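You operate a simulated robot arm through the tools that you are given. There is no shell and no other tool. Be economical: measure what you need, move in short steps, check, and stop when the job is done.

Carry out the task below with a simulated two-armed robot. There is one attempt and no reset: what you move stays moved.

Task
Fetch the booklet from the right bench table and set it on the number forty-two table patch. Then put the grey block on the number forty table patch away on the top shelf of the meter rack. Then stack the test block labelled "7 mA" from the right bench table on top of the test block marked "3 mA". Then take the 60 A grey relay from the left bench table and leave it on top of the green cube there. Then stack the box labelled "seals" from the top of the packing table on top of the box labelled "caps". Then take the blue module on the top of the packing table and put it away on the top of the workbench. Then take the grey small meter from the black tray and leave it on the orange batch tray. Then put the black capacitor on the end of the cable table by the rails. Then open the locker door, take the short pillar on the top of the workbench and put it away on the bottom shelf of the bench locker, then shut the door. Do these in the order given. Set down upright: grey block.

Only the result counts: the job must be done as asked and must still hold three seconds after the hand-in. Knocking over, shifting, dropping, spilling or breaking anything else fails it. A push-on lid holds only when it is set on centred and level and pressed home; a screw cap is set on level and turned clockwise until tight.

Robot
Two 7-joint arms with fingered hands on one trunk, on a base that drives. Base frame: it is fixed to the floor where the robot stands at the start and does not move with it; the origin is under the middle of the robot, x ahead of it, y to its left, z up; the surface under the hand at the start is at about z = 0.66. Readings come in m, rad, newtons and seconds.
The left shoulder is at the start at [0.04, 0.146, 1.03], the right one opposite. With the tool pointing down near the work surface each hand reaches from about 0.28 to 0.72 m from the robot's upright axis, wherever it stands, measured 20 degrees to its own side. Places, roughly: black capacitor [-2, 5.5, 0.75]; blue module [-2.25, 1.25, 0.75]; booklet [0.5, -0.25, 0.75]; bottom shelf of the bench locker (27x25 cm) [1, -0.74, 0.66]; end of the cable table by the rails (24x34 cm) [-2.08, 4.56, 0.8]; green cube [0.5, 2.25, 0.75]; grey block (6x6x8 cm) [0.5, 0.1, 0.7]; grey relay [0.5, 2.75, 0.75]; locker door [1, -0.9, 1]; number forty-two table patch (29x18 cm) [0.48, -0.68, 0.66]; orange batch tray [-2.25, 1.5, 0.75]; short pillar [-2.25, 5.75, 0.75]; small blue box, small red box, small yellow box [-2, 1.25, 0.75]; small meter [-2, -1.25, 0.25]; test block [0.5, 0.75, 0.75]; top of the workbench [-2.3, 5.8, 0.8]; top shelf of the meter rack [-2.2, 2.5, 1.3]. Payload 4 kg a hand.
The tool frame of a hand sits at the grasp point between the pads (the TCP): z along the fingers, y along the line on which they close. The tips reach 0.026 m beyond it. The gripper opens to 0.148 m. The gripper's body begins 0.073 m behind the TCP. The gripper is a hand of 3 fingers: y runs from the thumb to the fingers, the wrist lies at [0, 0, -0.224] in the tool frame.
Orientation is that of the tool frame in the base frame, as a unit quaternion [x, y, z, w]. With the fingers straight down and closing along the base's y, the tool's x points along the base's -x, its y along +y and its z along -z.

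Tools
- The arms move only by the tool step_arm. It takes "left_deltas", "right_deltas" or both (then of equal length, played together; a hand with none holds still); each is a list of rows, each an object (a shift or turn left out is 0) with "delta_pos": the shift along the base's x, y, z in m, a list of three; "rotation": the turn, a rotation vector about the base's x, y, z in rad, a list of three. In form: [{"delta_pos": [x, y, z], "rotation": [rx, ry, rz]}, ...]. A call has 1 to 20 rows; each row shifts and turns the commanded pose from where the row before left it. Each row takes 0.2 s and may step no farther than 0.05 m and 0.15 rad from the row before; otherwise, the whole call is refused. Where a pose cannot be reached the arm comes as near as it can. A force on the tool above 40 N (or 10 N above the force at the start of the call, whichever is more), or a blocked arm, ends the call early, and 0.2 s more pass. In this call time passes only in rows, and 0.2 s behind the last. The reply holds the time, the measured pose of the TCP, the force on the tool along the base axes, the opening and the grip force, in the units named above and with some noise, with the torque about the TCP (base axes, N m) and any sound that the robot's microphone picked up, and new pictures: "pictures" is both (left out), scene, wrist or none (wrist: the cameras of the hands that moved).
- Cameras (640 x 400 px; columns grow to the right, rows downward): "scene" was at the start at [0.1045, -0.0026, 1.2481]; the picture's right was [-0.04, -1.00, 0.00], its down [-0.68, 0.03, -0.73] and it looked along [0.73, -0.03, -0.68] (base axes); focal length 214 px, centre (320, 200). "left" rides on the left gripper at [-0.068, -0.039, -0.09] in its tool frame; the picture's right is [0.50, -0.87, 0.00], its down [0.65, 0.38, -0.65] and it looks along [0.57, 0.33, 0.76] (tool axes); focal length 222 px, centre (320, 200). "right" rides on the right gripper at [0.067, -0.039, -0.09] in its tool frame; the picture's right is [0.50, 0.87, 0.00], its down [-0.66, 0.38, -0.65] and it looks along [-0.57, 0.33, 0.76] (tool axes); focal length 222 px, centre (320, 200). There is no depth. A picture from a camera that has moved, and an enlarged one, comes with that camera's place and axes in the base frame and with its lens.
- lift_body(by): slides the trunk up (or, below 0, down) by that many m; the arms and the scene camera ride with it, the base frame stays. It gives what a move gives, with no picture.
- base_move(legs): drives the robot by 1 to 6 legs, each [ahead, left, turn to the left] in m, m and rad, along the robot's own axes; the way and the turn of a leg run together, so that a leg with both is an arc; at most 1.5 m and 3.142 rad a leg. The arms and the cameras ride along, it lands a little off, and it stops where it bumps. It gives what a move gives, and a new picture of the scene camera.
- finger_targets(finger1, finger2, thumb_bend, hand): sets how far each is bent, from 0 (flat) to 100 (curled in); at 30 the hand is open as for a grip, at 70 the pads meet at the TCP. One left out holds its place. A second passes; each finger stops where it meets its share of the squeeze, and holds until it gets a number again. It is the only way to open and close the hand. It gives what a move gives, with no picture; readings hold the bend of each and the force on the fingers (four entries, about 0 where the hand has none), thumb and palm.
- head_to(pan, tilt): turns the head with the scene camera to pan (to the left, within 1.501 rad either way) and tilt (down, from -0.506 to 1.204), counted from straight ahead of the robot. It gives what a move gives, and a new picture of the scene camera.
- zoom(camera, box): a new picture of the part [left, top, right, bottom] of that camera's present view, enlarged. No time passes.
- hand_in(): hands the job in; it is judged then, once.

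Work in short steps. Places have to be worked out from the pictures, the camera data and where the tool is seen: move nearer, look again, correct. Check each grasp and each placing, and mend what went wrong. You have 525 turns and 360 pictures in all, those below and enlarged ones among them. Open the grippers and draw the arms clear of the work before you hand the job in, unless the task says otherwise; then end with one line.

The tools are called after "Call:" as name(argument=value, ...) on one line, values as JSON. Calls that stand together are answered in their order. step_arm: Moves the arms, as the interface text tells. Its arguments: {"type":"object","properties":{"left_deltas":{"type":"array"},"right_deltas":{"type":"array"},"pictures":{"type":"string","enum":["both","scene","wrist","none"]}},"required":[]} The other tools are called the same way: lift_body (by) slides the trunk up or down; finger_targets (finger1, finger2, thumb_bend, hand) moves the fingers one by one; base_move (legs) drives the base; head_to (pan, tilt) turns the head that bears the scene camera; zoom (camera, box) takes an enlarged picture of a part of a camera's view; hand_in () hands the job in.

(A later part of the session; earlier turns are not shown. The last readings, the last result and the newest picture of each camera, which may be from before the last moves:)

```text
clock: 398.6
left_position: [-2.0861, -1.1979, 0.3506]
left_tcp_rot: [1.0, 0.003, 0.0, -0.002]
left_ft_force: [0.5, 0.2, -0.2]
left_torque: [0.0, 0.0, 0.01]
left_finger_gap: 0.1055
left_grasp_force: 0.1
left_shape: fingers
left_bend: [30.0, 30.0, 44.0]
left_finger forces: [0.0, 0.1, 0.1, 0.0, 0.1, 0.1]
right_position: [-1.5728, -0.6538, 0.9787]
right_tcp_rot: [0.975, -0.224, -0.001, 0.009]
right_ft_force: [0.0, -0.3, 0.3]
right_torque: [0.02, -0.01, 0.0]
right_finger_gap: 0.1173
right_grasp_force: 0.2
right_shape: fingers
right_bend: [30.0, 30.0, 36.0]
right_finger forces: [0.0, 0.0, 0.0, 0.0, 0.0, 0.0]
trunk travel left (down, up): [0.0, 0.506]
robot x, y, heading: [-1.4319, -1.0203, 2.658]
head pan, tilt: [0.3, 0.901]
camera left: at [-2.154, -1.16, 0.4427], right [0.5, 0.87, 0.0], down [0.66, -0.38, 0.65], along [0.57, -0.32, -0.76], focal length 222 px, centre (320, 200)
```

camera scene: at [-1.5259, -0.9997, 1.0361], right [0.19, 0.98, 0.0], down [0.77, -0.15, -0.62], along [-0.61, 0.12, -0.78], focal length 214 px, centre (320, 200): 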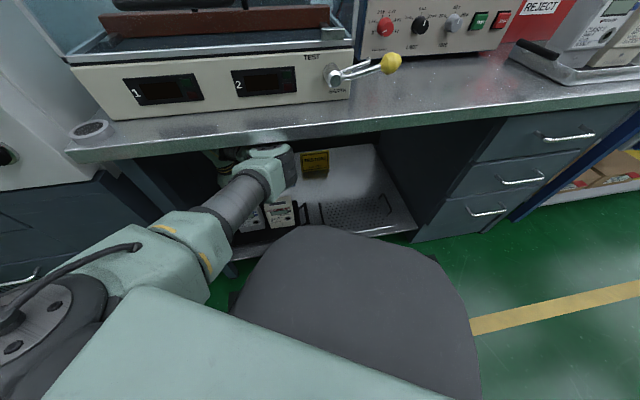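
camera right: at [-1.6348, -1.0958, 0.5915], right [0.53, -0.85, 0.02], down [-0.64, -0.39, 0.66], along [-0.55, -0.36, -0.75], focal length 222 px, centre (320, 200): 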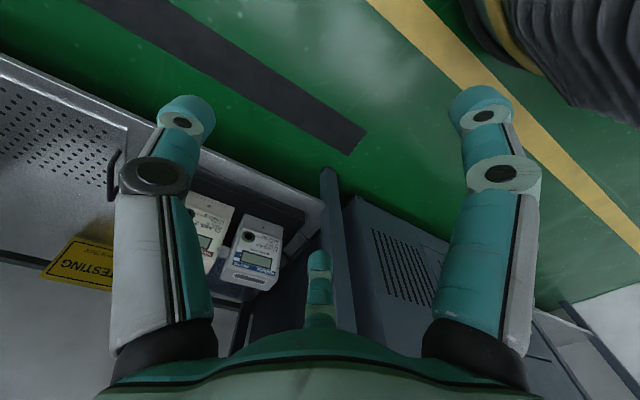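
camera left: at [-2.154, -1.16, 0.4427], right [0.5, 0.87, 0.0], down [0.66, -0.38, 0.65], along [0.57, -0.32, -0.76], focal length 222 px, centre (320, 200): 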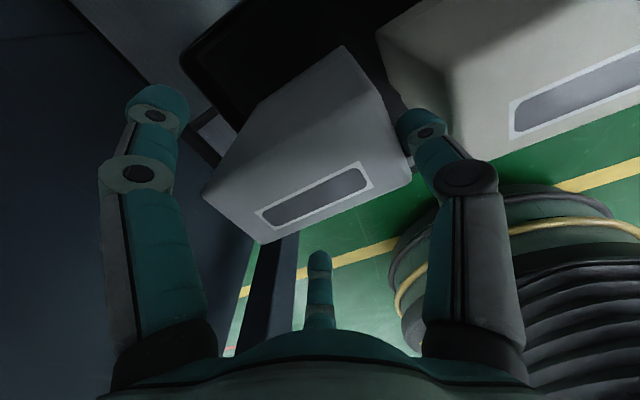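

The thumb is in the gap, touching nothing. I'll continue down to z about 0.29.

Call:
step_arm(left_deltas=[{"delta_pos": [0, 0, -0.02]}, {"delta_pos": [0, 0, -0.02]}, {"delta_pos": [0, 0, -0.02]}], pictures="wrist")

```text
clock: 399.4
left_position: [-2.0859, -1.1982, 0.2927]
left_tcp_rot: [1.0, 0.003, 0.0, -0.002]
left_ft_force: [1.1, 2.7, 3.7]
left_torque: [0.0, 0.04, -0.02]
left_finger_gap: 0.1064
left_grasp_force: 1.6
left_shape: fingers
left_bend: [30.0, 30.0, 44.0]
left_finger forces: [0.0, 0.0, 0.1, 0.0, 3.5, 0.0]
right_position: [-1.5733, -0.6523, 0.9785]
right_tcp_rot: [0.975, -0.224, -0.001, 0.009]
right_ft_force: [-0.4, -1.1, -0.6]
right_torque: [0.03, 0.01, -0.01]
right_finger_gap: 0.1178
right_grasp_force: 0.0
right_shape: fingers
right_bend: [30.0, 30.0, 36.0]
right_finger forces: [0.1, 0.0, 0.0, 0.1, 0.1, 0.0]
trunk travel left (down, up): [0.0, 0.506]
robot x, y, heading: [-1.4334, -1.0201, 2.65]
head pan, tilt: [0.3, 0.901]
camera left: at [-2.1541, -1.1596, 0.3828], right [0.5, 0.87, 0.0], down [0.66, -0.38, 0.65], along [0.57, -0.32, -0.76], focal length 222 px, centre (320, 200)
```

left: 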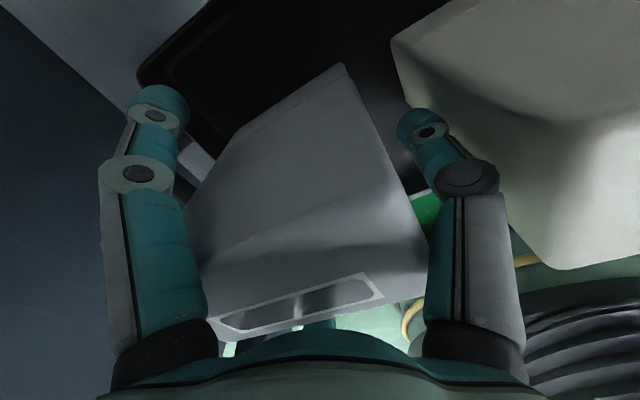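

The thumb lightly touches the grey meter, which is fine. I'll close the two fingers on its front and back.

Call:
finger_targets(hand="left", finger1=70, finger2=70, thumb_bend=46)

Call:
zoom(camera="left", box=[0, 0, 640, 400])

```text
clock: 400.4
left_position: [-2.087, -1.1996, 0.293]
left_tcp_rot: [1.0, 0.004, -0.001, -0.001]
left_ft_force: [-0.4, -1.4, 1.8]
left_torque: [-0.34, -0.05, -0.06]
left_finger_gap: 0.0678
left_grasp_force: 11.0
left_shape: fingers
left_bend: [51.0, 54.0, 46.0]
left_finger forces: [8.6, 6.3, 0.0, 0.1, 6.6, 0.0]
right_position: [-1.5746, -0.6531, 0.9774]
right_tcp_rot: [0.975, -0.222, -0.001, 0.009]
right_ft_force: [0.1, -0.1, -0.3]
right_torque: [-0.03, 0.0, 0.0]
right_finger_gap: 0.1174
right_grasp_force: 0.0
right_shape: fingers
right_bend: [30.0, 30.0, 36.0]
right_finger forces: [0.0, 0.0, 0.0, 0.1, 0.1, 0.1]
trunk travel left (down, up): [0.0, 0.506]
robot x, y, heading: [-1.436, -1.024, 2.656]
head pan, tilt: [0.3, 0.901]
```

```text
1.00 times, centred on (320, 200) of left (not enlarged: the box is as wide or as high as the picture)
camera zoom: at [-2.1539, -1.1606, 0.383], right [0.49, 0.87, 0.0], down [0.66, -0.38, 0.65], along [0.57, -0.32, -0.76], focal length 222 px, centre (320, 200)
```

zoom: 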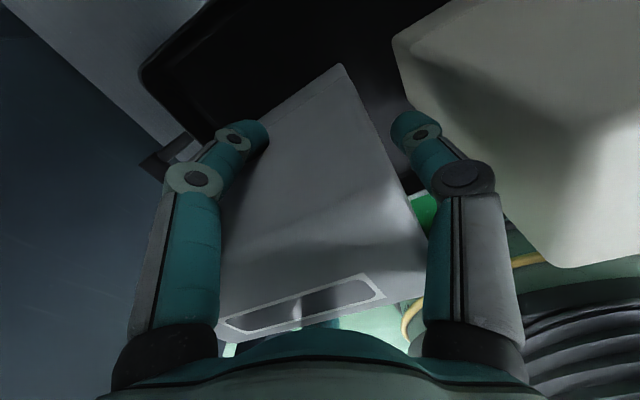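

All three press the meter (about 7 N each). I'll lift gently 4 cm and check.

Call:
step_arm(left_deltas=[{"delta_pos": [0, 0, 0.01]}, {"delta_pos": [0, 0, 0.015]}, {"delta_pos": [0, 0, 0.015]}], pictures="wrist")

```text
clock: 401.2
left_position: [-2.0861, -1.1985, 0.3307]
left_tcp_rot: [1.0, 0.004, 0.001, -0.002]
left_ft_force: [0.5, -0.7, -4.2]
left_torque: [0.03, -0.02, -0.01]
left_finger_gap: 0.0661
left_grasp_force: 8.7
left_shape: fingers
left_bend: [52.0, 55.0, 46.0]
left_finger forces: [6.7, 6.4, 0.0, 0.1, 4.2, 0.1]
right_position: [-1.5736, -0.6541, 0.9786]
right_tcp_rot: [0.975, -0.223, 0.0, 0.01]
right_ft_force: [0.6, 1.0, -0.6]
right_torque: [0.03, 0.02, 0.0]
right_finger_gap: 0.1177
right_grasp_force: 0.1
right_shape: fingers
right_bend: [30.0, 30.0, 36.0]
right_finger forces: [0.0, 0.1, 0.1, 0.0, 0.0, 0.0]
trunk travel left (down, up): [0.0, 0.506]
robot x, y, heading: [-1.432, -1.0221, 2.653]
head pan, tilt: [0.3, 0.901]
camera left: at [-2.1541, -1.1595, 0.4217], right [0.49, 0.87, 0.0], down [0.66, -0.38, 0.65], along [0.57, -0.32, -0.76], focal length 222 px, centre (320, 200)
```

left: 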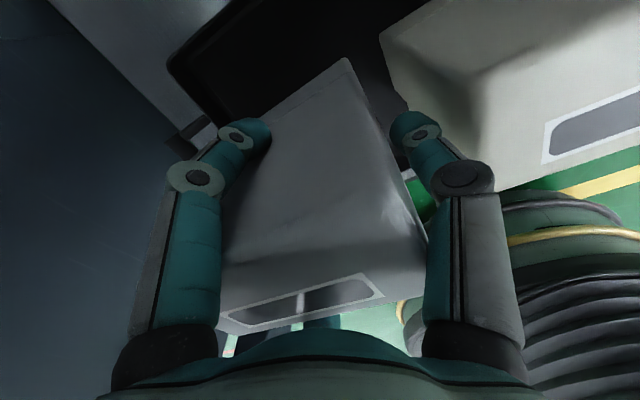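

It's held. I'll lift 3 cm more and back straight out from under the table.

Call:
step_arm(left_deltas=[{"delta_pos": [0, 0, 0.015]}, {"delta_pos": [0, 0, 0.015]}], pictures="none")

Call:
base_move(legs=[[-0.32, -0.17, 0]])

Call:
zoom(camera="left", box=[0, 0, 640, 400])

```text
clock: 401.8
left_position: [-2.0884, -1.1986, 0.3598]
left_tcp_rot: [1.0, 0.003, 0.0, -0.001]
left_ft_force: [-0.4, 0.1, -5.0]
left_torque: [0.06, -0.04, -0.04]
left_finger_gap: 0.0658
left_grasp_force: 8.7
left_shape: fingers
left_bend: [52.0, 55.0, 46.0]
left_finger forces: [6.8, 6.4, 0.0, 0.0, 3.9, 0.0]
right_position: [-1.5734, -0.6529, 0.9791]
right_tcp_rot: [0.975, -0.223, 0.0, 0.009]
right_ft_force: [-0.4, 0.2, 0.3]
right_torque: [0.01, 0.01, -0.01]
right_finger_gap: 0.1176
right_grasp_force: 0.0
right_shape: fingers
right_bend: [30.0, 30.0, 36.0]
right_finger forces: [0.0, 0.0, 0.1, 0.0, 0.0, 0.1]
trunk travel left (down, up): [0.0, 0.506]
robot x, y, heading: [-1.4341, -1.0287, 2.654]
head pan, tilt: [0.3, 0.901]
```

```text
clock: 404.1
left_position: [-1.7341, -1.1932, 0.3604]
left_tcp_rot: [1.0, -0.001, 0.0, -0.002]
left_ft_force: [-0.1, 0.5, -5.9]
left_torque: [0.05, -0.01, 0.04]
left_finger_gap: 0.066
left_grasp_force: 8.6
left_shape: fingers
left_bend: [52.0, 55.0, 46.0]
left_finger forces: [6.7, 6.5, 0.0, 0.1, 3.9, 0.0]
right_position: [-1.2139, -0.6512, 0.9787]
right_tcp_rot: [0.974, -0.228, -0.001, 0.008]
right_ft_force: [-0.2, -0.3, 1.2]
right_torque: [-0.02, 0.02, -0.02]
right_finger_gap: 0.1173
right_grasp_force: 0.1
right_shape: fingers
right_bend: [30.0, 30.0, 36.0]
right_finger forces: [0.0, 0.0, 0.1, 0.0, 0.1, 0.0]
trunk travel left (down, up): [0.0, 0.506]
robot x, y, heading: [-1.0804, -1.0201, 2.644]
head pan, tilt: [0.3, 0.901]
camera scene: at [-1.1679, -0.9985, 1.0362], right [0.19, 0.98, 0.0], down [0.77, -0.15, -0.62], along [-0.61, 0.12, -0.78], focal length 214 px, centre (320, 200)
```

scene: 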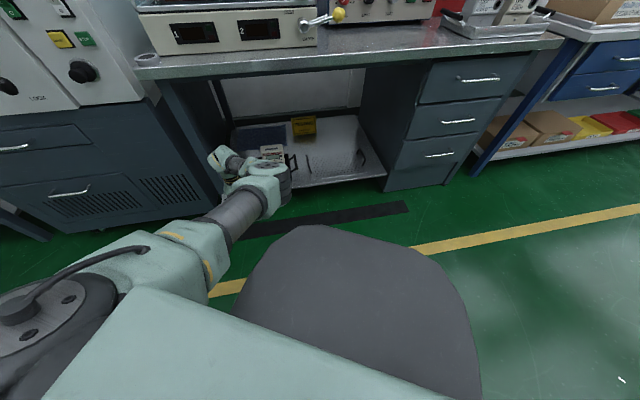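

```text
1.00 times, centred on (320, 200) of left (not enlarged: the box is as wide or as high as the picture)
camera zoom: at [-1.8002, -1.1534, 0.452], right [0.5, 0.87, 0.0], down [0.65, -0.38, 0.65], along [0.57, -0.32, -0.76], focal length 222 px, centre (320, 200)
```

zoom: 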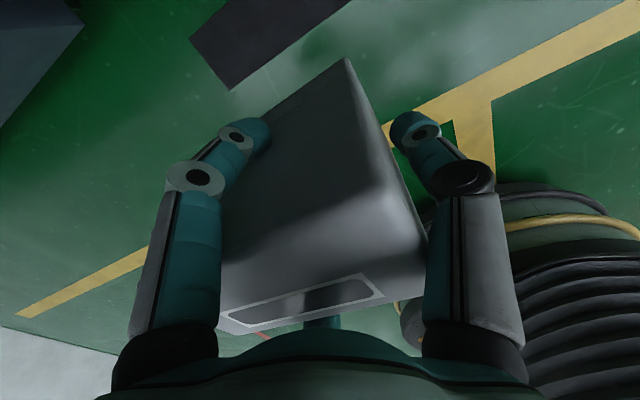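

The grey meter is out. I'll raise the trunk and travel along the aisle to the packing table, keeping this heading.

Call:
lift_body(by=0.32)

Call:
step_arm(left_deltas=[{"delta_pos": [0, 0, 0.045]}, {"delta_pos": [0, 0, 0.045]}, {"delta_pos": [0, 0, 0.045]}, {"delta_pos": [0, 0, 0.045]}, {"delta_pos": [0, 0, 0.045]}, {"delta_pos": [0, 0, 0.045]}, {"delta_pos": [0, 0, 0.045]}], pictures="none")

Call:
base_move(legs=[[0.596, -1.099, 0], [0.55, -1.03, 0]])

```text
clock: 407.3
left_position: [-1.7331, -1.1929, 0.6804]
left_tcp_rot: [1.0, -0.001, 0.0, -0.002]
left_ft_force: [0.5, 0.1, -4.5]
left_torque: [0.03, -0.02, 0.01]
left_finger_gap: 0.0656
left_grasp_force: 8.0
left_shape: fingers
left_bend: [52.0, 55.0, 46.0]
left_finger forces: [6.8, 6.4, 0.1, 0.1, 3.6, 0.1]
right_position: [-1.2172, -0.6523, 1.2972]
right_tcp_rot: [0.974, -0.227, 0.0, 0.009]
right_ft_force: [0.1, -0.4, -0.3]
right_torque: [0.0, 0.0, 0.0]
right_finger_gap: 0.1174
right_grasp_force: 0.0
right_shape: fingers
right_bend: [30.0, 30.0, 36.0]
right_finger forces: [0.0, 0.0, 0.0, 0.0, 0.1, 0.1]
trunk travel left (down, up): [-0.32, 0.186]
robot x, y, heading: [-1.0761, -1.0228, 2.648]
head pan, tilt: [0.3, 0.901]
```

```text
clock: 408.9
left_position: [-1.7314, -1.1907, 0.9922]
left_tcp_rot: [1.0, -0.001, 0.001, -0.002]
left_ft_force: [0.2, -0.9, -4.7]
left_torque: [0.03, -0.01, -0.01]
left_finger_gap: 0.0647
left_grasp_force: 8.4
left_shape: fingers
left_bend: [52.0, 55.0, 46.0]
left_finger forces: [6.8, 6.6, 0.0, 0.0, 2.6, 0.0]
right_position: [-1.2147, -0.6513, 1.2972]
right_tcp_rot: [0.974, -0.228, -0.002, 0.009]
right_ft_force: [0.1, -1.1, -0.1]
right_torque: [0.01, 0.05, -0.02]
right_finger_gap: 0.1174
right_grasp_force: 0.0
right_shape: fingers
right_bend: [30.0, 30.0, 36.0]
right_finger forces: [0.0, 0.0, 0.0, 0.1, 0.0, 0.0]
trunk travel left (down, up): [-0.32, 0.186]
robot x, y, heading: [-1.0791, -1.0216, 2.647]
head pan, tilt: [0.3, 0.901]
```

```text
clock: 420.6
left_position: [-1.7434, 1.1805, 0.9906]
left_tcp_rot: [1.0, 0.006, 0.001, -0.002]
left_ft_force: [-0.2, -0.2, -3.2]
left_torque: [0.1, -0.02, 0.0]
left_finger_gap: 0.0649
left_grasp_force: 7.9
left_shape: fingers
left_bend: [52.0, 55.0, 46.0]
left_finger forces: [6.8, 6.5, 0.0, 0.1, 2.5, 0.0]
right_position: [-1.2337, 1.7267, 1.2969]
right_tcp_rot: [0.975, -0.22, -0.001, 0.009]
right_ft_force: [0.7, -0.4, -0.7]
right_torque: [-0.02, 0.02, 0.0]
right_finger_gap: 0.1174
right_grasp_force: 0.0
right_shape: fingers
right_bend: [30.0, 30.0, 36.0]
right_finger forces: [0.0, 0.0, 0.0, 0.1, 0.1, 0.1]
trunk travel left (down, up): [-0.32, 0.186]
robot x, y, heading: [-1.0916, 1.3568, 2.663]
head pan, tilt: [0.3, 0.901]
camera scene: at [-1.1821, 1.3803, 1.3546], right [0.18, 0.98, 0.0], down [0.77, -0.14, -0.62], along [-0.61, 0.11, -0.78], focal length 214 px, centre (320, 200)
```

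scene: 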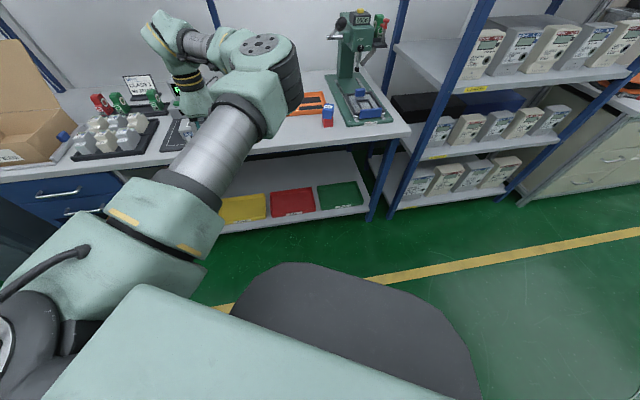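

Arrived. I'll raise the meter 5 cm and drive in toward the orange tray.

Call:
step_arm(left_deltas=[{"delta_pos": [0, 0, 0.03]}, {"delta_pos": [0, 0, 0.03]}], pictures="none")

Call:
base_move(legs=[[0.43, 0, 0]])

Call:
zoom(camera="left", box=[0, 0, 640, 400])

```text
clock: 421.2
left_position: [-1.742, 1.1828, 1.0517]
left_tcp_rot: [1.0, 0.007, -0.001, -0.001]
left_ft_force: [0.0, -0.1, -4.2]
left_torque: [0.06, -0.04, 0.01]
left_finger_gap: 0.0649
left_grasp_force: 7.7
left_shape: fingers
left_bend: [52.0, 55.0, 46.0]
left_finger forces: [6.6, 6.5, 0.2, 0.0, 2.2, 0.1]
right_position: [-1.231, 1.7263, 1.2968]
right_tcp_rot: [0.975, -0.22, -0.001, 0.008]
right_ft_force: [-0.4, -0.1, 0.5]
right_torque: [-0.02, 0.02, 0.02]
right_finger_gap: 0.1173
right_grasp_force: 0.1
right_shape: fingers
right_bend: [30.0, 30.0, 36.0]
right_finger forces: [0.0, 0.0, 0.0, 0.1, 0.0, 0.0]
trunk travel left (down, up): [-0.32, 0.186]
robot x, y, heading: [-1.0898, 1.3544, 2.662]
head pan, tilt: [0.3, 0.901]
```

```text
clock: 423.8
left_position: [-2.1248, 1.3869, 1.051]
left_tcp_rot: [1.0, 0.003, 0.0, -0.002]
left_ft_force: [-0.3, -0.5, -4.3]
left_torque: [0.04, 0.02, 0.01]
left_finger_gap: 0.0648
left_grasp_force: 7.6
left_shape: fingers
left_bend: [52.0, 55.0, 46.0]
left_finger forces: [6.8, 6.5, 0.0, 0.0, 2.3, 0.1]
right_position: [-1.612, 1.9274, 1.2974]
right_tcp_rot: [0.975, -0.222, -0.002, 0.009]
right_ft_force: [0.0, 0.1, -0.1]
right_torque: [0.04, 0.0, 0.0]
right_finger_gap: 0.1174
right_grasp_force: 0.0
right_shape: fingers
right_bend: [30.0, 30.0, 36.0]
right_finger forces: [0.0, 0.0, 0.1, 0.0, 0.0, 0.1]
trunk travel left (down, up): [-0.32, 0.186]
robot x, y, heading: [-1.4727, 1.5591, 2.654]
head pan, tilt: [0.3, 0.901]
camera scene: at [-1.5624, 1.5811, 1.3547], right [0.19, 0.98, 0.0], down [0.77, -0.14, -0.62], along [-0.61, 0.12, -0.78], focal length 214 px, centre (320, 200)
```

scene: 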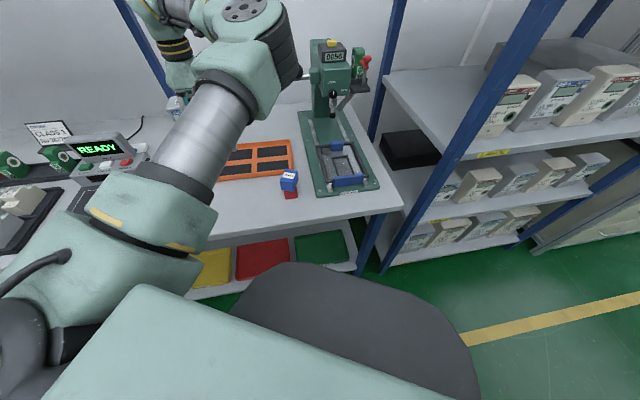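

```text
1.00 times, centred on (320, 200) of left (not enlarged: the box is as wide or as high as the picture)
camera zoom: at [-2.1926, 1.4248, 1.1423], right [0.49, 0.87, 0.0], down [0.66, -0.38, 0.65], along [0.57, -0.32, -0.76], focal length 222 px, centre (320, 200)
```

zoom: 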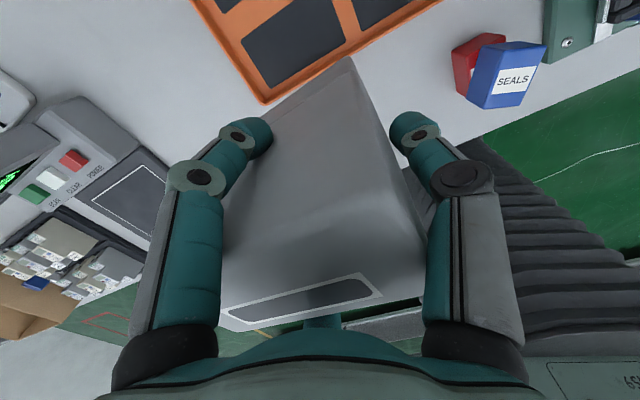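

The tray's near-left compartment is centred near (-2.198, 1.384). I'll move above it and lower.

Call:
step_arm(left_deltas=[{"delta_pos": [-0.037, 0.003, 0]}, {"delta_pos": [-0.036, 0.003, -0.02]}, {"delta_pos": [0, 0, -0.04]}, {"delta_pos": [0, 0, -0.035]}], pictures="wrist")

Call:
zoom(camera="scene", box=[140, 60, 340, 215])

```text
clock: 424.8
left_position: [-2.1996, 1.3941, 0.9519]
left_tcp_rot: [1.0, 0.004, 0.001, -0.001]
left_ft_force: [0.3, 0.4, -4.0]
left_torque: [0.06, 0.0, 0.0]
left_finger_gap: 0.0642
left_grasp_force: 8.2
left_shape: fingers
left_bend: [52.0, 56.0, 46.0]
left_finger forces: [7.1, 6.9, 0.0, 0.0, 2.0, 0.0]
right_position: [-1.6117, 1.9275, 1.2964]
right_tcp_rot: [0.975, -0.224, 0.0, 0.009]
right_ft_force: [-0.5, -0.2, 0.4]
right_torque: [0.02, -0.05, 0.01]
right_finger_gap: 0.1176
right_grasp_force: 0.0
right_shape: fingers
right_bend: [30.0, 30.0, 36.0]
right_finger forces: [0.1, 0.1, 0.0, 0.0, 0.0, 0.0]
trunk travel left (down, up): [-0.32, 0.186]
robot x, y, heading: [-1.4747, 1.5552, 2.655]
head pan, tilt: [0.3, 0.901]
camera left: at [-2.2672, 1.4329, 1.0437], right [0.49, 0.87, 0.0], down [0.66, -0.38, 0.65], along [0.57, -0.32, -0.76], focal length 222 px, centre (320, 200)
```

left: 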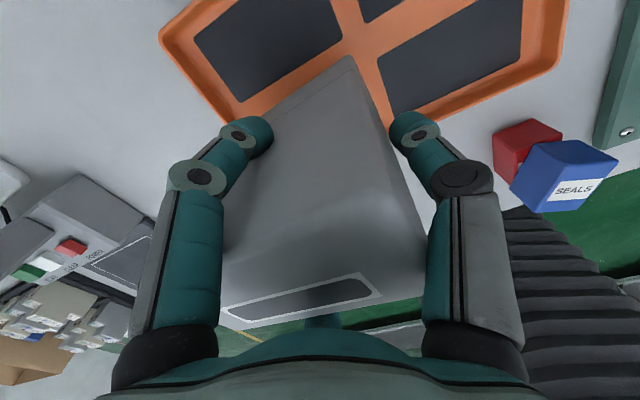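

```text
2.58 times, centred on (240, 138) of scene
camera zoom: at [-1.564, 1.5812, 1.3546], right [0.19, 0.98, 0.0], down [0.77, -0.15, -0.62], along [-0.61, 0.12, -0.78], focal length 554 px, centre (526, 361)
```

zoom: 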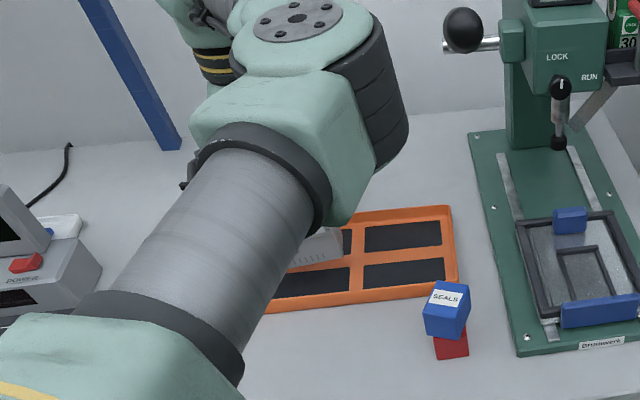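

The meter sits slightly deep relative to the near pad; I'll bring it 9 mm toward me and lower gently.

Call:
step_arm(left_deltas=[{"delta_pos": [0.009, -0.003, -0.015]}, {"delta_pos": [0, 0, -0.012]}, {"delta_pos": [0, 0, -0.006]}, {"delta_pos": [0, 0, -0.004]}], pictures="none")

```text
clock: 425.8
left_position: [-2.1885, 1.3911, 0.9188]
left_tcp_rot: [1.0, 0.003, 0.0, -0.002]
left_ft_force: [0.5, 0.7, -2.4]
left_torque: [-0.05, -0.01, -0.02]
left_finger_gap: 0.0641
left_grasp_force: 9.1
left_shape: fingers
left_bend: [52.0, 56.0, 46.0]
left_finger forces: [7.2, 7.0, 0.0, 0.0, 2.9, 0.1]
right_position: [-1.612, 1.9285, 1.2968]
right_tcp_rot: [0.975, -0.224, 0.0, 0.009]
right_ft_force: [-0.5, 0.9, -0.2]
right_torque: [-0.01, 0.01, -0.01]
right_finger_gap: 0.1174
right_grasp_force: 0.1
right_shape: fingers
right_bend: [30.0, 30.0, 36.0]
right_finger forces: [0.0, 0.1, 0.0, 0.0, 0.0, 0.0]
trunk travel left (down, up): [-0.32, 0.186]
robot x, y, heading: [-1.4709, 1.557, 2.653]
head pan, tilt: [0.3, 0.901]
```

Some load has come off (4.3 to 2.4 N). I'll continue in 2 mm steps.

Call:
step_arm(left_deltas=[{"delta_pos": [0, 0, -0.002]}, {"delta_pos": [0, 0, -0.002]}], pictures="none")

Call:
head_to(pan=0.55, tilt=0.75)

```text
clock: 426.4
left_position: [-2.1893, 1.3926, 0.9177]
left_tcp_rot: [1.0, 0.002, 0.0, -0.001]
left_ft_force: [-0.4, 2.7, 7.0]
left_torque: [-0.33, -0.12, 0.01]
left_finger_gap: 0.0644
left_grasp_force: 11.6
left_shape: fingers
left_bend: [52.0, 55.0, 46.0]
left_finger forces: [8.1, 7.9, 0.0, 0.0, 7.0, 0.0]
right_position: [-1.6103, 1.9285, 1.2966]
right_tcp_rot: [0.975, -0.224, -0.001, 0.009]
right_ft_force: [0.4, -0.7, -0.6]
right_torque: [0.03, 0.0, 0.0]
right_finger_gap: 0.1174
right_grasp_force: 0.0
right_shape: fingers
right_bend: [30.0, 30.0, 36.0]
right_finger forces: [0.0, 0.0, 0.0, 0.0, 0.0, 0.1]
trunk travel left (down, up): [-0.32, 0.186]
robot x, y, heading: [-1.4747, 1.5594, 2.652]
head pan, tilt: [0.3, 0.901]
```

```text
clock: 427.2
left_position: [-2.1879, 1.3904, 0.9172]
left_tcp_rot: [1.0, 0.004, -0.001, -0.002]
left_ft_force: [-2.7, 4.6, 10.9]
left_torque: [-0.39, -0.08, -0.05]
left_finger_gap: 0.0647
left_grasp_force: 13.5
left_shape: fingers
left_bend: [52.0, 55.0, 46.0]
left_finger forces: [9.3, 7.6, 0.0, 0.0, 8.6, 0.0]
right_position: [-1.6109, 1.9301, 1.2965]
right_tcp_rot: [0.975, -0.223, -0.002, 0.009]
right_ft_force: [0.4, -0.2, -0.4]
right_torque: [0.01, 0.0, -0.03]
right_finger_gap: 0.1173
right_grasp_force: 0.1
right_shape: fingers
right_bend: [30.0, 30.0, 36.0]
right_finger forces: [0.1, 0.1, 0.1, 0.0, 0.0, 0.1]
trunk travel left (down, up): [-0.32, 0.186]
robot x, y, heading: [-1.4688, 1.5569, 2.653]
head pan, tilt: [0.55, 0.75]
camera scene: at [-1.5699, 1.5638, 1.3667], right [-0.06, 1.0, 0.0], down [0.68, 0.04, -0.73], along [-0.73, -0.05, -0.68], focal length 214 px, centre (320, 200)
```

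scene: 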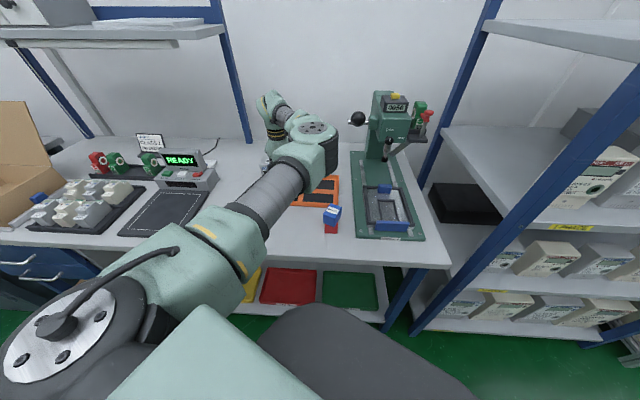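

In contact (about 10 N). I'll ease 2 mm up and open the fingers gradually.

Call:
step_arm(left_deltas=[{"delta_pos": [0, 0, 0.002]}], pictures="none")

Call:
finger_targets(hand="left", finger1=50, finger2=53, thumb_bend=44)

Call:
finger_targets(hand="left", finger1=36, finger2=36, thumb_bend=36)

Call:
step_arm(left_deltas=[{"delta_pos": [0, 0, 0.02]}, {"delta_pos": [0, 0, 0.04]}, {"delta_pos": [0, 0, 0.045]}, {"delta_pos": [0, 0, 0.045]}, {"delta_pos": [0.02, 0, 0.03]}], pictures="wrist")

```text
clock: 427.6
left_position: [-2.1891, 1.3908, 0.917]
left_tcp_rot: [1.0, 0.004, 0.0, -0.001]
left_ft_force: [-0.1, 2.1, 5.5]
left_torque: [-0.28, -0.05, -0.03]
left_finger_gap: 0.0648
left_grasp_force: 10.9
left_shape: fingers
left_bend: [52.0, 55.0, 46.0]
left_finger forces: [8.4, 7.8, 0.0, 0.0, 6.2, 0.0]
right_position: [-1.6112, 1.9294, 1.2963]
right_tcp_rot: [0.975, -0.223, -0.002, 0.009]
right_ft_force: [-0.1, -0.9, 0.7]
right_torque: [0.03, 0.03, 0.01]
right_finger_gap: 0.1176
right_grasp_force: 0.1
right_shape: fingers
right_bend: [30.0, 30.0, 36.0]
right_finger forces: [0.0, 0.0, 0.0, 0.0, 0.1, 0.1]
trunk travel left (down, up): [-0.32, 0.186]
robot x, y, heading: [-1.4726, 1.5569, 2.657]
head pan, tilt: [0.55, 0.75]
```

```text
clock: 428.6
left_position: [-2.1897, 1.389, 0.9175]
left_tcp_rot: [1.0, 0.003, 0.0, -0.002]
left_ft_force: [0.1, 0.0, 0.2]
left_torque: [-0.02, -0.02, 0.02]
left_finger_gap: 0.0725
left_grasp_force: 0.9
left_shape: fingers
left_bend: [50.0, 53.0, 44.0]
left_finger forces: [0.0, 0.4, 0.0, 0.0, 0.0, 0.1]
right_position: [-1.6123, 1.9288, 1.2973]
right_tcp_rot: [0.975, -0.223, -0.001, 0.009]
right_ft_force: [0.2, -0.2, -0.2]
right_torque: [0.0, 0.0, 0.01]
right_finger_gap: 0.1173
right_grasp_force: 0.0
right_shape: fingers
right_bend: [30.0, 30.0, 36.0]
right_finger forces: [0.0, 0.1, 0.1, 0.0, 0.0, 0.0]
trunk travel left (down, up): [-0.32, 0.186]
robot x, y, heading: [-1.4683, 1.562, 2.658]
head pan, tilt: [0.55, 0.75]
```

```text
clock: 429.6
left_position: [-2.1886, 1.3907, 0.9167]
left_tcp_rot: [1.0, 0.004, 0.0, -0.001]
left_ft_force: [0.6, -1.1, 0.8]
left_torque: [-0.02, 0.02, 0.02]
left_finger_gap: 0.1076
left_grasp_force: 0.1
left_shape: fingers
left_bend: [36.0, 36.0, 36.0]
left_finger forces: [0.0, 0.1, 0.0, 0.1, 0.0, 0.0]
right_position: [-1.6119, 1.9274, 1.2971]
right_tcp_rot: [0.975, -0.223, -0.001, 0.009]
right_ft_force: [-0.1, -0.8, 0.0]
right_torque: [-0.01, 0.02, -0.04]
right_finger_gap: 0.1175
right_grasp_force: 0.1
right_shape: fingers
right_bend: [30.0, 30.0, 36.0]
right_finger forces: [0.0, 0.0, 0.0, 0.0, 0.0, 0.0]
trunk travel left (down, up): [-0.32, 0.186]
robot x, y, heading: [-1.4731, 1.5577, 2.654]
head pan, tilt: [0.55, 0.75]
```

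```text
clock: 430.8
left_position: [-2.1686, 1.3898, 1.1013]
left_tcp_rot: [1.0, 0.003, 0.0, -0.002]
left_ft_force: [-0.2, 0.1, 0.2]
left_torque: [-0.01, 0.01, 0.01]
left_finger_gap: 0.1074
left_grasp_force: 0.0
left_shape: fingers
left_bend: [36.0, 36.0, 36.0]
left_finger forces: [0.1, 0.0, 0.0, 0.0, 0.1, 0.0]
right_position: [-1.6101, 1.9284, 1.2963]
right_tcp_rot: [0.975, -0.223, -0.001, 0.009]
right_ft_force: [-0.6, -1.1, -1.2]
right_torque: [-0.01, 0.03, 0.03]
right_finger_gap: 0.1175
right_grasp_force: 0.0
right_shape: fingers
right_bend: [30.0, 30.0, 36.0]
right_finger forces: [0.0, 0.1, 0.0, 0.0, 0.0, 0.0]
trunk travel left (down, up): [-0.32, 0.186]
robot x, y, heading: [-1.4745, 1.5575, 2.652]
head pan, tilt: [0.55, 0.75]
camera left: at [-2.2366, 1.4288, 1.1912], right [0.49, 0.87, 0.0], down [0.66, -0.38, 0.65], along [0.57, -0.32, -0.76], focal length 222 px, centre (320, 200)
```

left: 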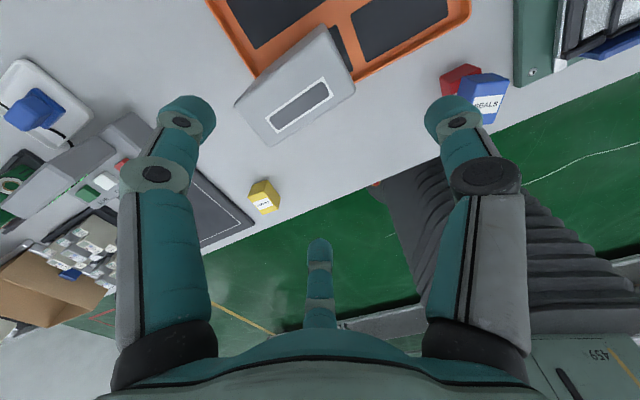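

The grey meter stands in the orange tray. Next, the capacitor: I'll back off, lower the trunk, square up and strafe to the workbench.

Call:
base_move(legs=[[-0.45, 0, 0], [0, 0, 0.49]])

Call:
lift_body(by=-0.12)

Call:
step_arm(left_deltas=[{"delta_pos": [0.04, 0, 0.02]}, {"delta_pos": [0.04, 0, 0.02]}, {"delta_pos": [0.04, 0, 0.02]}, {"delta_pos": [0.04, 0, 0.0]}, {"delta_pos": [0.04, 0, 0.0]}], right_deltas=[{"delta_pos": [0, 0, -0.04]}, {"delta_pos": [0, 0, -0.04]}, {"delta_pos": [-0.02, 0, -0.04]}, {"delta_pos": [-0.04, 0, -0.02]}, {"delta_pos": [-0.04, 0, 0.0]}], pictures="none")

Call:
base_move(legs=[[0, -1.4, 0], [0, -1.4, 0], [0, -1.15, 0]])

```text
clock: 434.8
left_position: [-1.6325, 0.8828, 1.0994]
left_tcp_rot: [0.971, 0.238, 0.0, -0.001]
left_ft_force: [-0.3, -0.7, 0.1]
left_torque: [-0.01, 0.0, -0.03]
left_finger_gap: 0.1076
left_grasp_force: 0.1
left_shape: fingers
left_bend: [36.0, 36.0, 36.0]
left_finger forces: [0.1, 0.0, 0.0, 0.1, 0.0, 0.0]
right_position: [-1.3801, 1.617, 1.296]
right_tcp_rot: [1.0, 0.011, 0.001, 0.009]
right_ft_force: [-0.1, -0.6, 1.0]
right_torque: [-0.02, -0.01, -0.02]
right_finger_gap: 0.1175
right_grasp_force: 0.1
right_shape: fingers
right_bend: [30.0, 30.0, 36.0]
right_finger forces: [0.0, 0.1, 0.1, 0.1, 0.0, 0.0]
trunk travel left (down, up): [-0.32, 0.186]
robot x, y, heading: [-1.0867, 1.3539, 3.127]
head pan, tilt: [0.55, 0.75]
camera scene: at [-1.1776, 1.3104, 1.3666], right [-0.51, 0.86, 0.0], down [0.59, 0.35, -0.73], along [-0.63, -0.37, -0.68], focal length 214 px, centre (320, 200)
```

scene: 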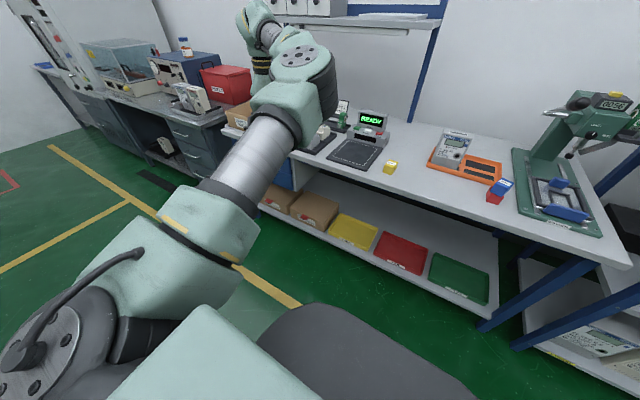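

```text
clock: 436.3
left_position: [-1.633, 0.8837, 0.9802]
left_tcp_rot: [0.971, 0.238, 0.0, -0.002]
left_ft_force: [-0.1, 0.4, -0.1]
left_torque: [0.05, 0.01, 0.03]
left_finger_gap: 0.1078
left_grasp_force: 0.1
left_shape: fingers
left_bend: [36.0, 36.0, 36.0]
left_finger forces: [0.0, 0.0, 0.0, 0.0, 0.1, 0.0]
right_position: [-1.3812, 1.6176, 1.1787]
right_tcp_rot: [1.0, 0.011, 0.0, 0.009]
right_ft_force: [-0.3, -0.9, -0.3]
right_torque: [0.03, 0.0, 0.03]
right_finger_gap: 0.1175
right_grasp_force: 0.0
right_shape: fingers
right_bend: [30.0, 30.0, 36.0]
right_finger forces: [0.1, 0.0, 0.1, 0.0, 0.0, 0.1]
trunk travel left (down, up): [-0.2, 0.306]
robot x, y, heading: [-1.0883, 1.3521, 3.13]
head pan, tilt: [0.55, 0.75]
```

```text
clock: 437.5
left_position: [-1.4323, 0.8839, 1.0377]
left_tcp_rot: [0.971, 0.237, 0.0, -0.002]
left_ft_force: [0.7, 0.4, 0.9]
left_torque: [-0.01, -0.02, 0.01]
left_finger_gap: 0.1075
left_grasp_force: 0.1
left_shape: fingers
left_bend: [36.0, 36.0, 36.0]
left_finger forces: [0.0, 0.0, 0.0, 0.1, 0.0, 0.1]
right_position: [-1.4821, 1.6168, 1.0379]
right_tcp_rot: [1.0, 0.011, 0.002, 0.01]
right_ft_force: [-0.1, 0.2, 0.2]
right_torque: [0.01, 0.03, 0.03]
right_finger_gap: 0.1174
right_grasp_force: 0.1
right_shape: fingers
right_bend: [30.0, 30.0, 36.0]
right_finger forces: [0.1, 0.1, 0.1, 0.0, 0.1, 0.1]
trunk travel left (down, up): [-0.2, 0.306]
robot x, y, heading: [-1.0864, 1.3512, 3.126]
head pan, tilt: [0.55, 0.75]
```

```text
clock: 456.1
left_position: [-1.3933, 4.7216, 1.0379]
left_tcp_rot: [0.971, 0.241, 0.0, -0.002]
left_ft_force: [-0.4, -1.1, -0.5]
left_torque: [-0.02, 0.03, -0.01]
left_finger_gap: 0.1076
left_grasp_force: 0.0
left_shape: fingers
left_bend: [36.0, 36.0, 36.0]
left_finger forces: [0.0, 0.1, 0.0, 0.0, 0.0, 0.1]
right_position: [-1.4486, 5.4558, 1.0387]
right_tcp_rot: [1.0, 0.015, 0.001, 0.008]
right_ft_force: [0.1, 0.0, 0.5]
right_torque: [-0.01, -0.01, 0.02]
right_finger_gap: 0.1176
right_grasp_force: 0.0
right_shape: fingers
right_bend: [30.0, 30.0, 36.0]
right_finger forces: [0.0, 0.1, 0.1, 0.1, 0.0, 0.0]
trunk travel left (down, up): [-0.2, 0.306]
robot x, y, heading: [-1.0491, 5.195, 3.136]
head pan, tilt: [0.55, 0.75]
camera scene: at [-1.1428, 5.15, 1.2477], right [-0.52, 0.86, 0.0], down [0.58, 0.35, -0.73], along [-0.63, -0.38, -0.68], focal length 214 px, centre (320, 200)
```

scene: 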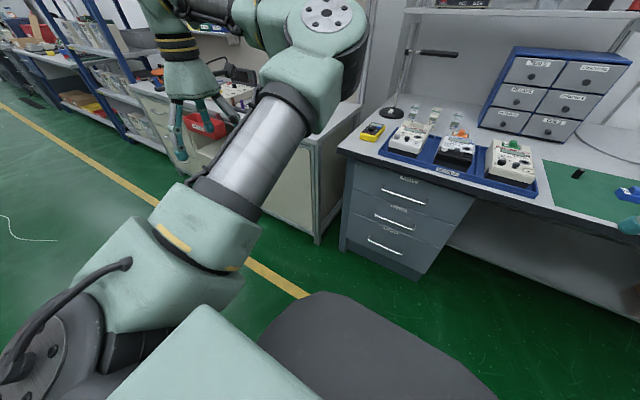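

I'll move in front of the capacitor and view it with the wrist camera.

Call:
base_move(legs=[[0, -0.25, 0.005], [0.36, 0, 0]])

Call:
step_arm(right_deltas=[{"delta_pos": [-0.045, -0.02, 0]}, {"delta_pos": [-0.045, -0.02, -0.01]}, {"delta_pos": [-0.045, -0.02, -0.01]}, {"delta_pos": [-0.045, -0.02, -0.01]}, {"delta_pos": [-0.045, -0.02, -0.01]}], pictures="wrist")

```text
clock: 459.8
left_position: [-1.7502, 4.966, 1.0373]
left_tcp_rot: [0.969, 0.245, 0.0, -0.003]
left_ft_force: [0.0, 0.3, 0.1]
left_torque: [-0.01, 0.04, -0.02]
left_finger_gap: 0.1076
left_grasp_force: 0.1
left_shape: fingers
left_bend: [36.0, 36.0, 36.0]
left_finger forces: [0.1, 0.1, 0.1, 0.1, 0.0, 0.0]
right_position: [-1.8108, 5.6999, 1.0383]
right_tcp_rot: [1.0, 0.018, 0.001, 0.008]
right_ft_force: [-0.6, 0.8, -0.8]
right_torque: [0.02, -0.02, 0.02]
right_finger_gap: 0.1174
right_grasp_force: 0.0
right_shape: fingers
right_bend: [30.0, 30.0, 36.0]
right_finger forces: [0.1, 0.0, 0.0, 0.1, 0.1, 0.0]
trunk travel left (down, up): [-0.2, 0.306]
robot x, y, heading: [-1.4127, 5.4374, -3.138]
head pan, tilt: [0.55, 0.75]
camera scene: at [-1.5025, 5.3969, 1.2477], right [-0.52, 0.85, 0.0], down [0.58, 0.36, -0.73], along [-0.62, -0.38, -0.68], focal length 214 px, centre (320, 200)
```

scene: 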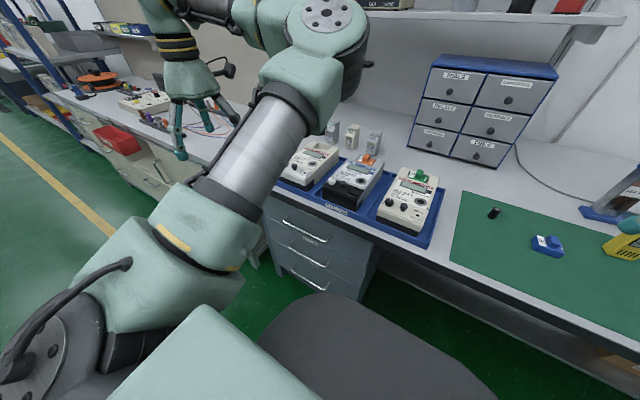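

```text
refused: row 2 steps farther than a row can; nothing moved
```

Slightly over the step limit; resending with smaller rows.

Call:
step_arm(right_deltas=[{"delta_pos": [-0.043, -0.02, -0.005]}, {"delta_pos": [-0.043, -0.02, -0.01]}, {"delta_pos": [-0.043, -0.02, -0.01]}, {"delta_pos": [-0.043, -0.02, -0.01]}, {"delta_pos": [-0.043, -0.02, -0.01]}], pictures="wrist")

```text
clock: 461.0
left_position: [-1.7526, 4.9668, 1.0387]
left_tcp_rot: [0.969, 0.246, -0.001, -0.002]
left_ft_force: [0.0, -0.2, -0.2]
left_torque: [0.01, -0.03, -0.01]
left_finger_gap: 0.1076
left_grasp_force: 0.0
left_shape: fingers
left_bend: [36.0, 36.0, 36.0]
left_finger forces: [0.1, 0.0, 0.0, 0.2, 0.1, 0.0]
right_position: [-1.945, 5.643, 1.0109]
right_tcp_rot: [1.0, 0.015, 0.001, 0.011]
right_ft_force: [-0.7, -0.5, 0.9]
right_torque: [-0.01, -0.01, -0.03]
right_finger_gap: 0.1172
right_grasp_force: 0.1
right_shape: fingers
right_bend: [30.0, 30.0, 36.0]
right_finger forces: [0.0, 0.0, 0.0, 0.1, 0.0, 0.1]
right hand out of reach, approached as far as the arm can: row 3, 4, 5
trunk travel left (down, up): [-0.2, 0.306]
robot x, y, heading: [-1.4149, 5.438, -3.141]
head pan, tilt: [0.55, 0.75]
camera right: at [-1.8774, 5.6855, 1.1015], right [0.53, -0.85, 0.02], down [-0.64, -0.38, 0.66], along [-0.55, -0.36, -0.75], focal length 222 px, centre (320, 200)
```

right: 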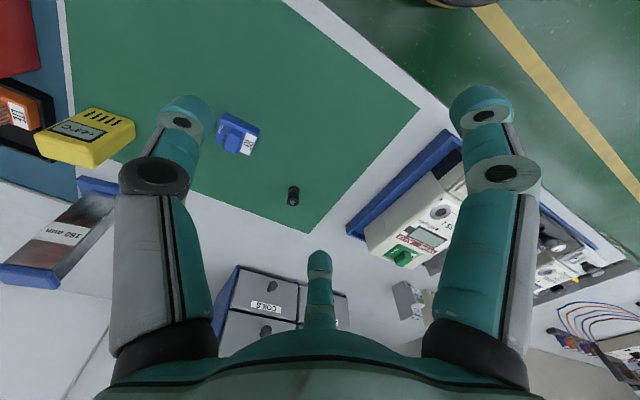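

The capacitor is at (-2.099, 5.594). Reach improves lower down, so I'll descend to z about 0.90 first and then extend.

Call:
step_arm(right_deltas=[{"delta_pos": [0, 0, -0.04]}, {"delta_pos": [0, 0, -0.04]}, {"delta_pos": [0, 0, -0.03]}, {"delta_pos": [-0.04, -0.012, 0]}, {"delta_pos": [-0.04, -0.012, 0]}, {"delta_pos": [-0.04, -0.012, 0]}, {"delta_pos": [-0.032, -0.012, 0]}], pictures="wrist")

```text
clock: 462.6
left_position: [-1.7509, 4.9665, 1.0383]
left_tcp_rot: [0.969, 0.246, -0.001, -0.001]
left_ft_force: [-0.2, 0.7, 0.7]
left_torque: [0.02, 0.0, 0.0]
left_finger_gap: 0.1075
left_grasp_force: 0.1
left_shape: fingers
left_bend: [36.0, 36.0, 36.0]
left_finger forces: [0.0, 0.1, 0.1, 0.0, 0.1, 0.0]
right_position: [-1.9817, 5.6723, 0.9098]
right_tcp_rot: [1.0, 0.018, 0.0, 0.009]
right_ft_force: [1.1, -1.1, -0.7]
right_torque: [0.0, -0.03, 0.02]
right_finger_gap: 0.1173
right_grasp_force: 0.0
right_shape: fingers
right_bend: [30.0, 30.0, 36.0]
right_finger forces: [0.0, 0.0, 0.0, 0.0, 0.1, 0.0]
right hand out of reach, approached as far as the arm can: row 4, 5, 6, 7
trunk travel left (down, up): [-0.2, 0.306]
robot x, y, heading: [-1.4116, 5.4415, -3.135]
head pan, tilt: [0.55, 0.75]
camera right: at [-1.9155, 5.7154, 1.0011], right [0.53, -0.85, 0.02], down [-0.64, -0.39, 0.66], along [-0.55, -0.36, -0.75], focal length 222 px, centre (320, 200)
```

right: 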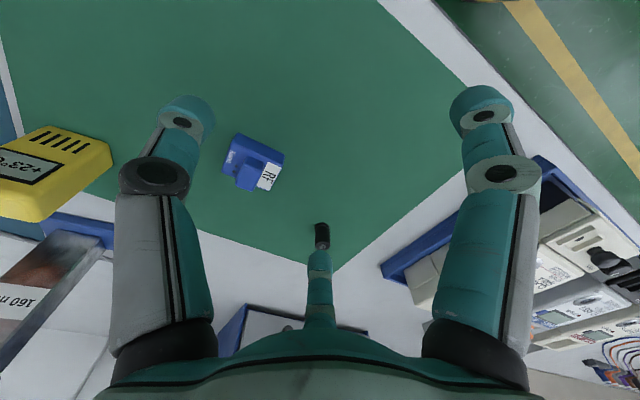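

The arm reaches farthest about 20° to its own side, so I'll raise it slightly, strafe right 0.15 m and turn left 0.35 rad to bring the capacitor into that direction.

Call:
step_arm(right_deltas=[{"delta_pos": [0.03, 0, 0.035]}, {"delta_pos": [0.02, 0, 0.035]}], pictures="none")

Call:
base_move(legs=[[0, -0.14, 0], [0, 0, 0.35]])

Call:
step_arm(right_deltas=[{"delta_pos": [0, 0, -0.02], "rotation": [0, 0, -0.12]}, {"delta_pos": [0, 0, -0.03], "rotation": [0, 0, -0.12]}, {"delta_pos": [-0.03, 0, -0.02], "rotation": [0, 0, -0.11]}, {"delta_pos": [-0.03, 0, 0.0]}], pictures="wrist")

```text
clock: 463.2
left_position: [-1.7499, 4.9668, 1.0373]
left_tcp_rot: [0.969, 0.246, 0.0, -0.001]
left_ft_force: [-0.2, 1.2, -0.4]
left_torque: [0.01, 0.03, -0.01]
left_finger_gap: 0.1079
left_grasp_force: 0.0
left_shape: fingers
left_bend: [36.0, 36.0, 36.0]
left_finger forces: [0.0, 0.1, 0.0, 0.1, 0.1, 0.1]
right_position: [-1.9302, 5.6709, 0.9814]
right_tcp_rot: [1.0, 0.019, 0.002, 0.009]
right_ft_force: [0.4, -0.5, -1.1]
right_torque: [0.01, 0.02, -0.01]
right_finger_gap: 0.1177
right_grasp_force: 0.1
right_shape: fingers
right_bend: [30.0, 30.0, 36.0]
right_finger forces: [0.0, 0.0, 0.0, 0.0, 0.1, 0.0]
trunk travel left (down, up): [-0.2, 0.306]
robot x, y, heading: [-1.4125, 5.4395, -3.14]
head pan, tilt: [0.55, 0.75]
```

```text
clock: 465.6
left_position: [-1.572, 5.017, 1.037]
left_tcp_rot: [0.913, 0.408, -0.001, -0.001]
left_ft_force: [0.1, 0.1, 0.9]
left_torque: [0.01, 0.02, 0.02]
left_finger_gap: 0.1076
left_grasp_force: 0.1
left_shape: fingers
left_bend: [36.0, 36.0, 36.0]
left_finger forces: [0.1, 0.1, 0.0, 0.0, 0.0, 0.0]
right_position: [-1.9795, 5.6208, 0.9797]
right_tcp_rot: [0.982, 0.189, 0.002, 0.009]
right_ft_force: [-0.2, 0.7, 0.3]
right_torque: [-0.03, 0.02, 0.02]
right_finger_gap: 0.1176
right_grasp_force: 0.3
right_shape: fingers
right_bend: [30.0, 30.0, 36.0]
right_finger forces: [0.1, 0.0, 0.1, 0.1, 0.0, 0.1]
trunk travel left (down, up): [-0.2, 0.306]
robot x, y, heading: [-1.4131, 5.576, -2.8]
head pan, tilt: [0.55, 0.75]
camera scene: at [-1.4827, 5.5053, 1.2477], right [-0.78, 0.62, 0.0], down [0.43, 0.53, -0.73], along [-0.46, -0.57, -0.68], focal length 214 px, centre (320, 200)
```

scene: 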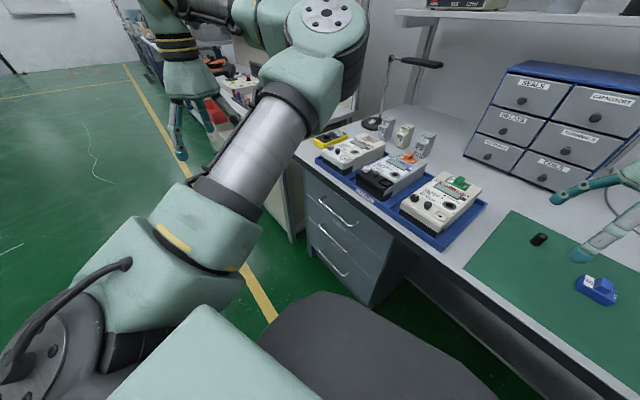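

```text
clock: 466.6
left_position: [-1.5734, 5.0163, 1.0371]
left_tcp_rot: [0.913, 0.407, 0.0, -0.002]
left_ft_force: [-0.4, -0.9, 0.5]
left_torque: [-0.01, -0.04, -0.01]
left_finger_gap: 0.1077
left_grasp_force: 0.1
left_shape: fingers
left_bend: [36.0, 36.0, 36.0]
left_finger forces: [0.1, 0.0, 0.1, 0.1, 0.1, 0.1]
right_position: [-2.0385, 5.6213, 0.9083]
right_tcp_rot: [1.0, 0.017, 0.002, 0.009]
right_ft_force: [0.4, -0.7, -0.2]
right_torque: [-0.02, -0.01, -0.05]
right_finger_gap: 0.1174
right_grasp_force: 0.1
right_shape: fingers
right_bend: [30.0, 30.0, 36.0]
right_finger forces: [0.0, 0.0, 0.0, 0.0, 0.1, 0.2]
trunk travel left (down, up): [-0.2, 0.306]
robot x, y, heading: [-1.4146, 5.5735, -2.798]
head pan, tilt: [0.55, 0.75]
camera right: at [-1.9724, 5.6629, 0.9994], right [0.53, -0.85, 0.02], down [-0.65, -0.39, 0.66], along [-0.55, -0.36, -0.75], focal length 222 px, centre (320, 200)
```

right: 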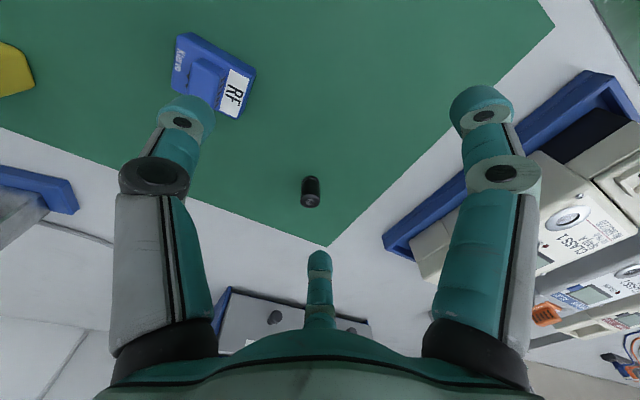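

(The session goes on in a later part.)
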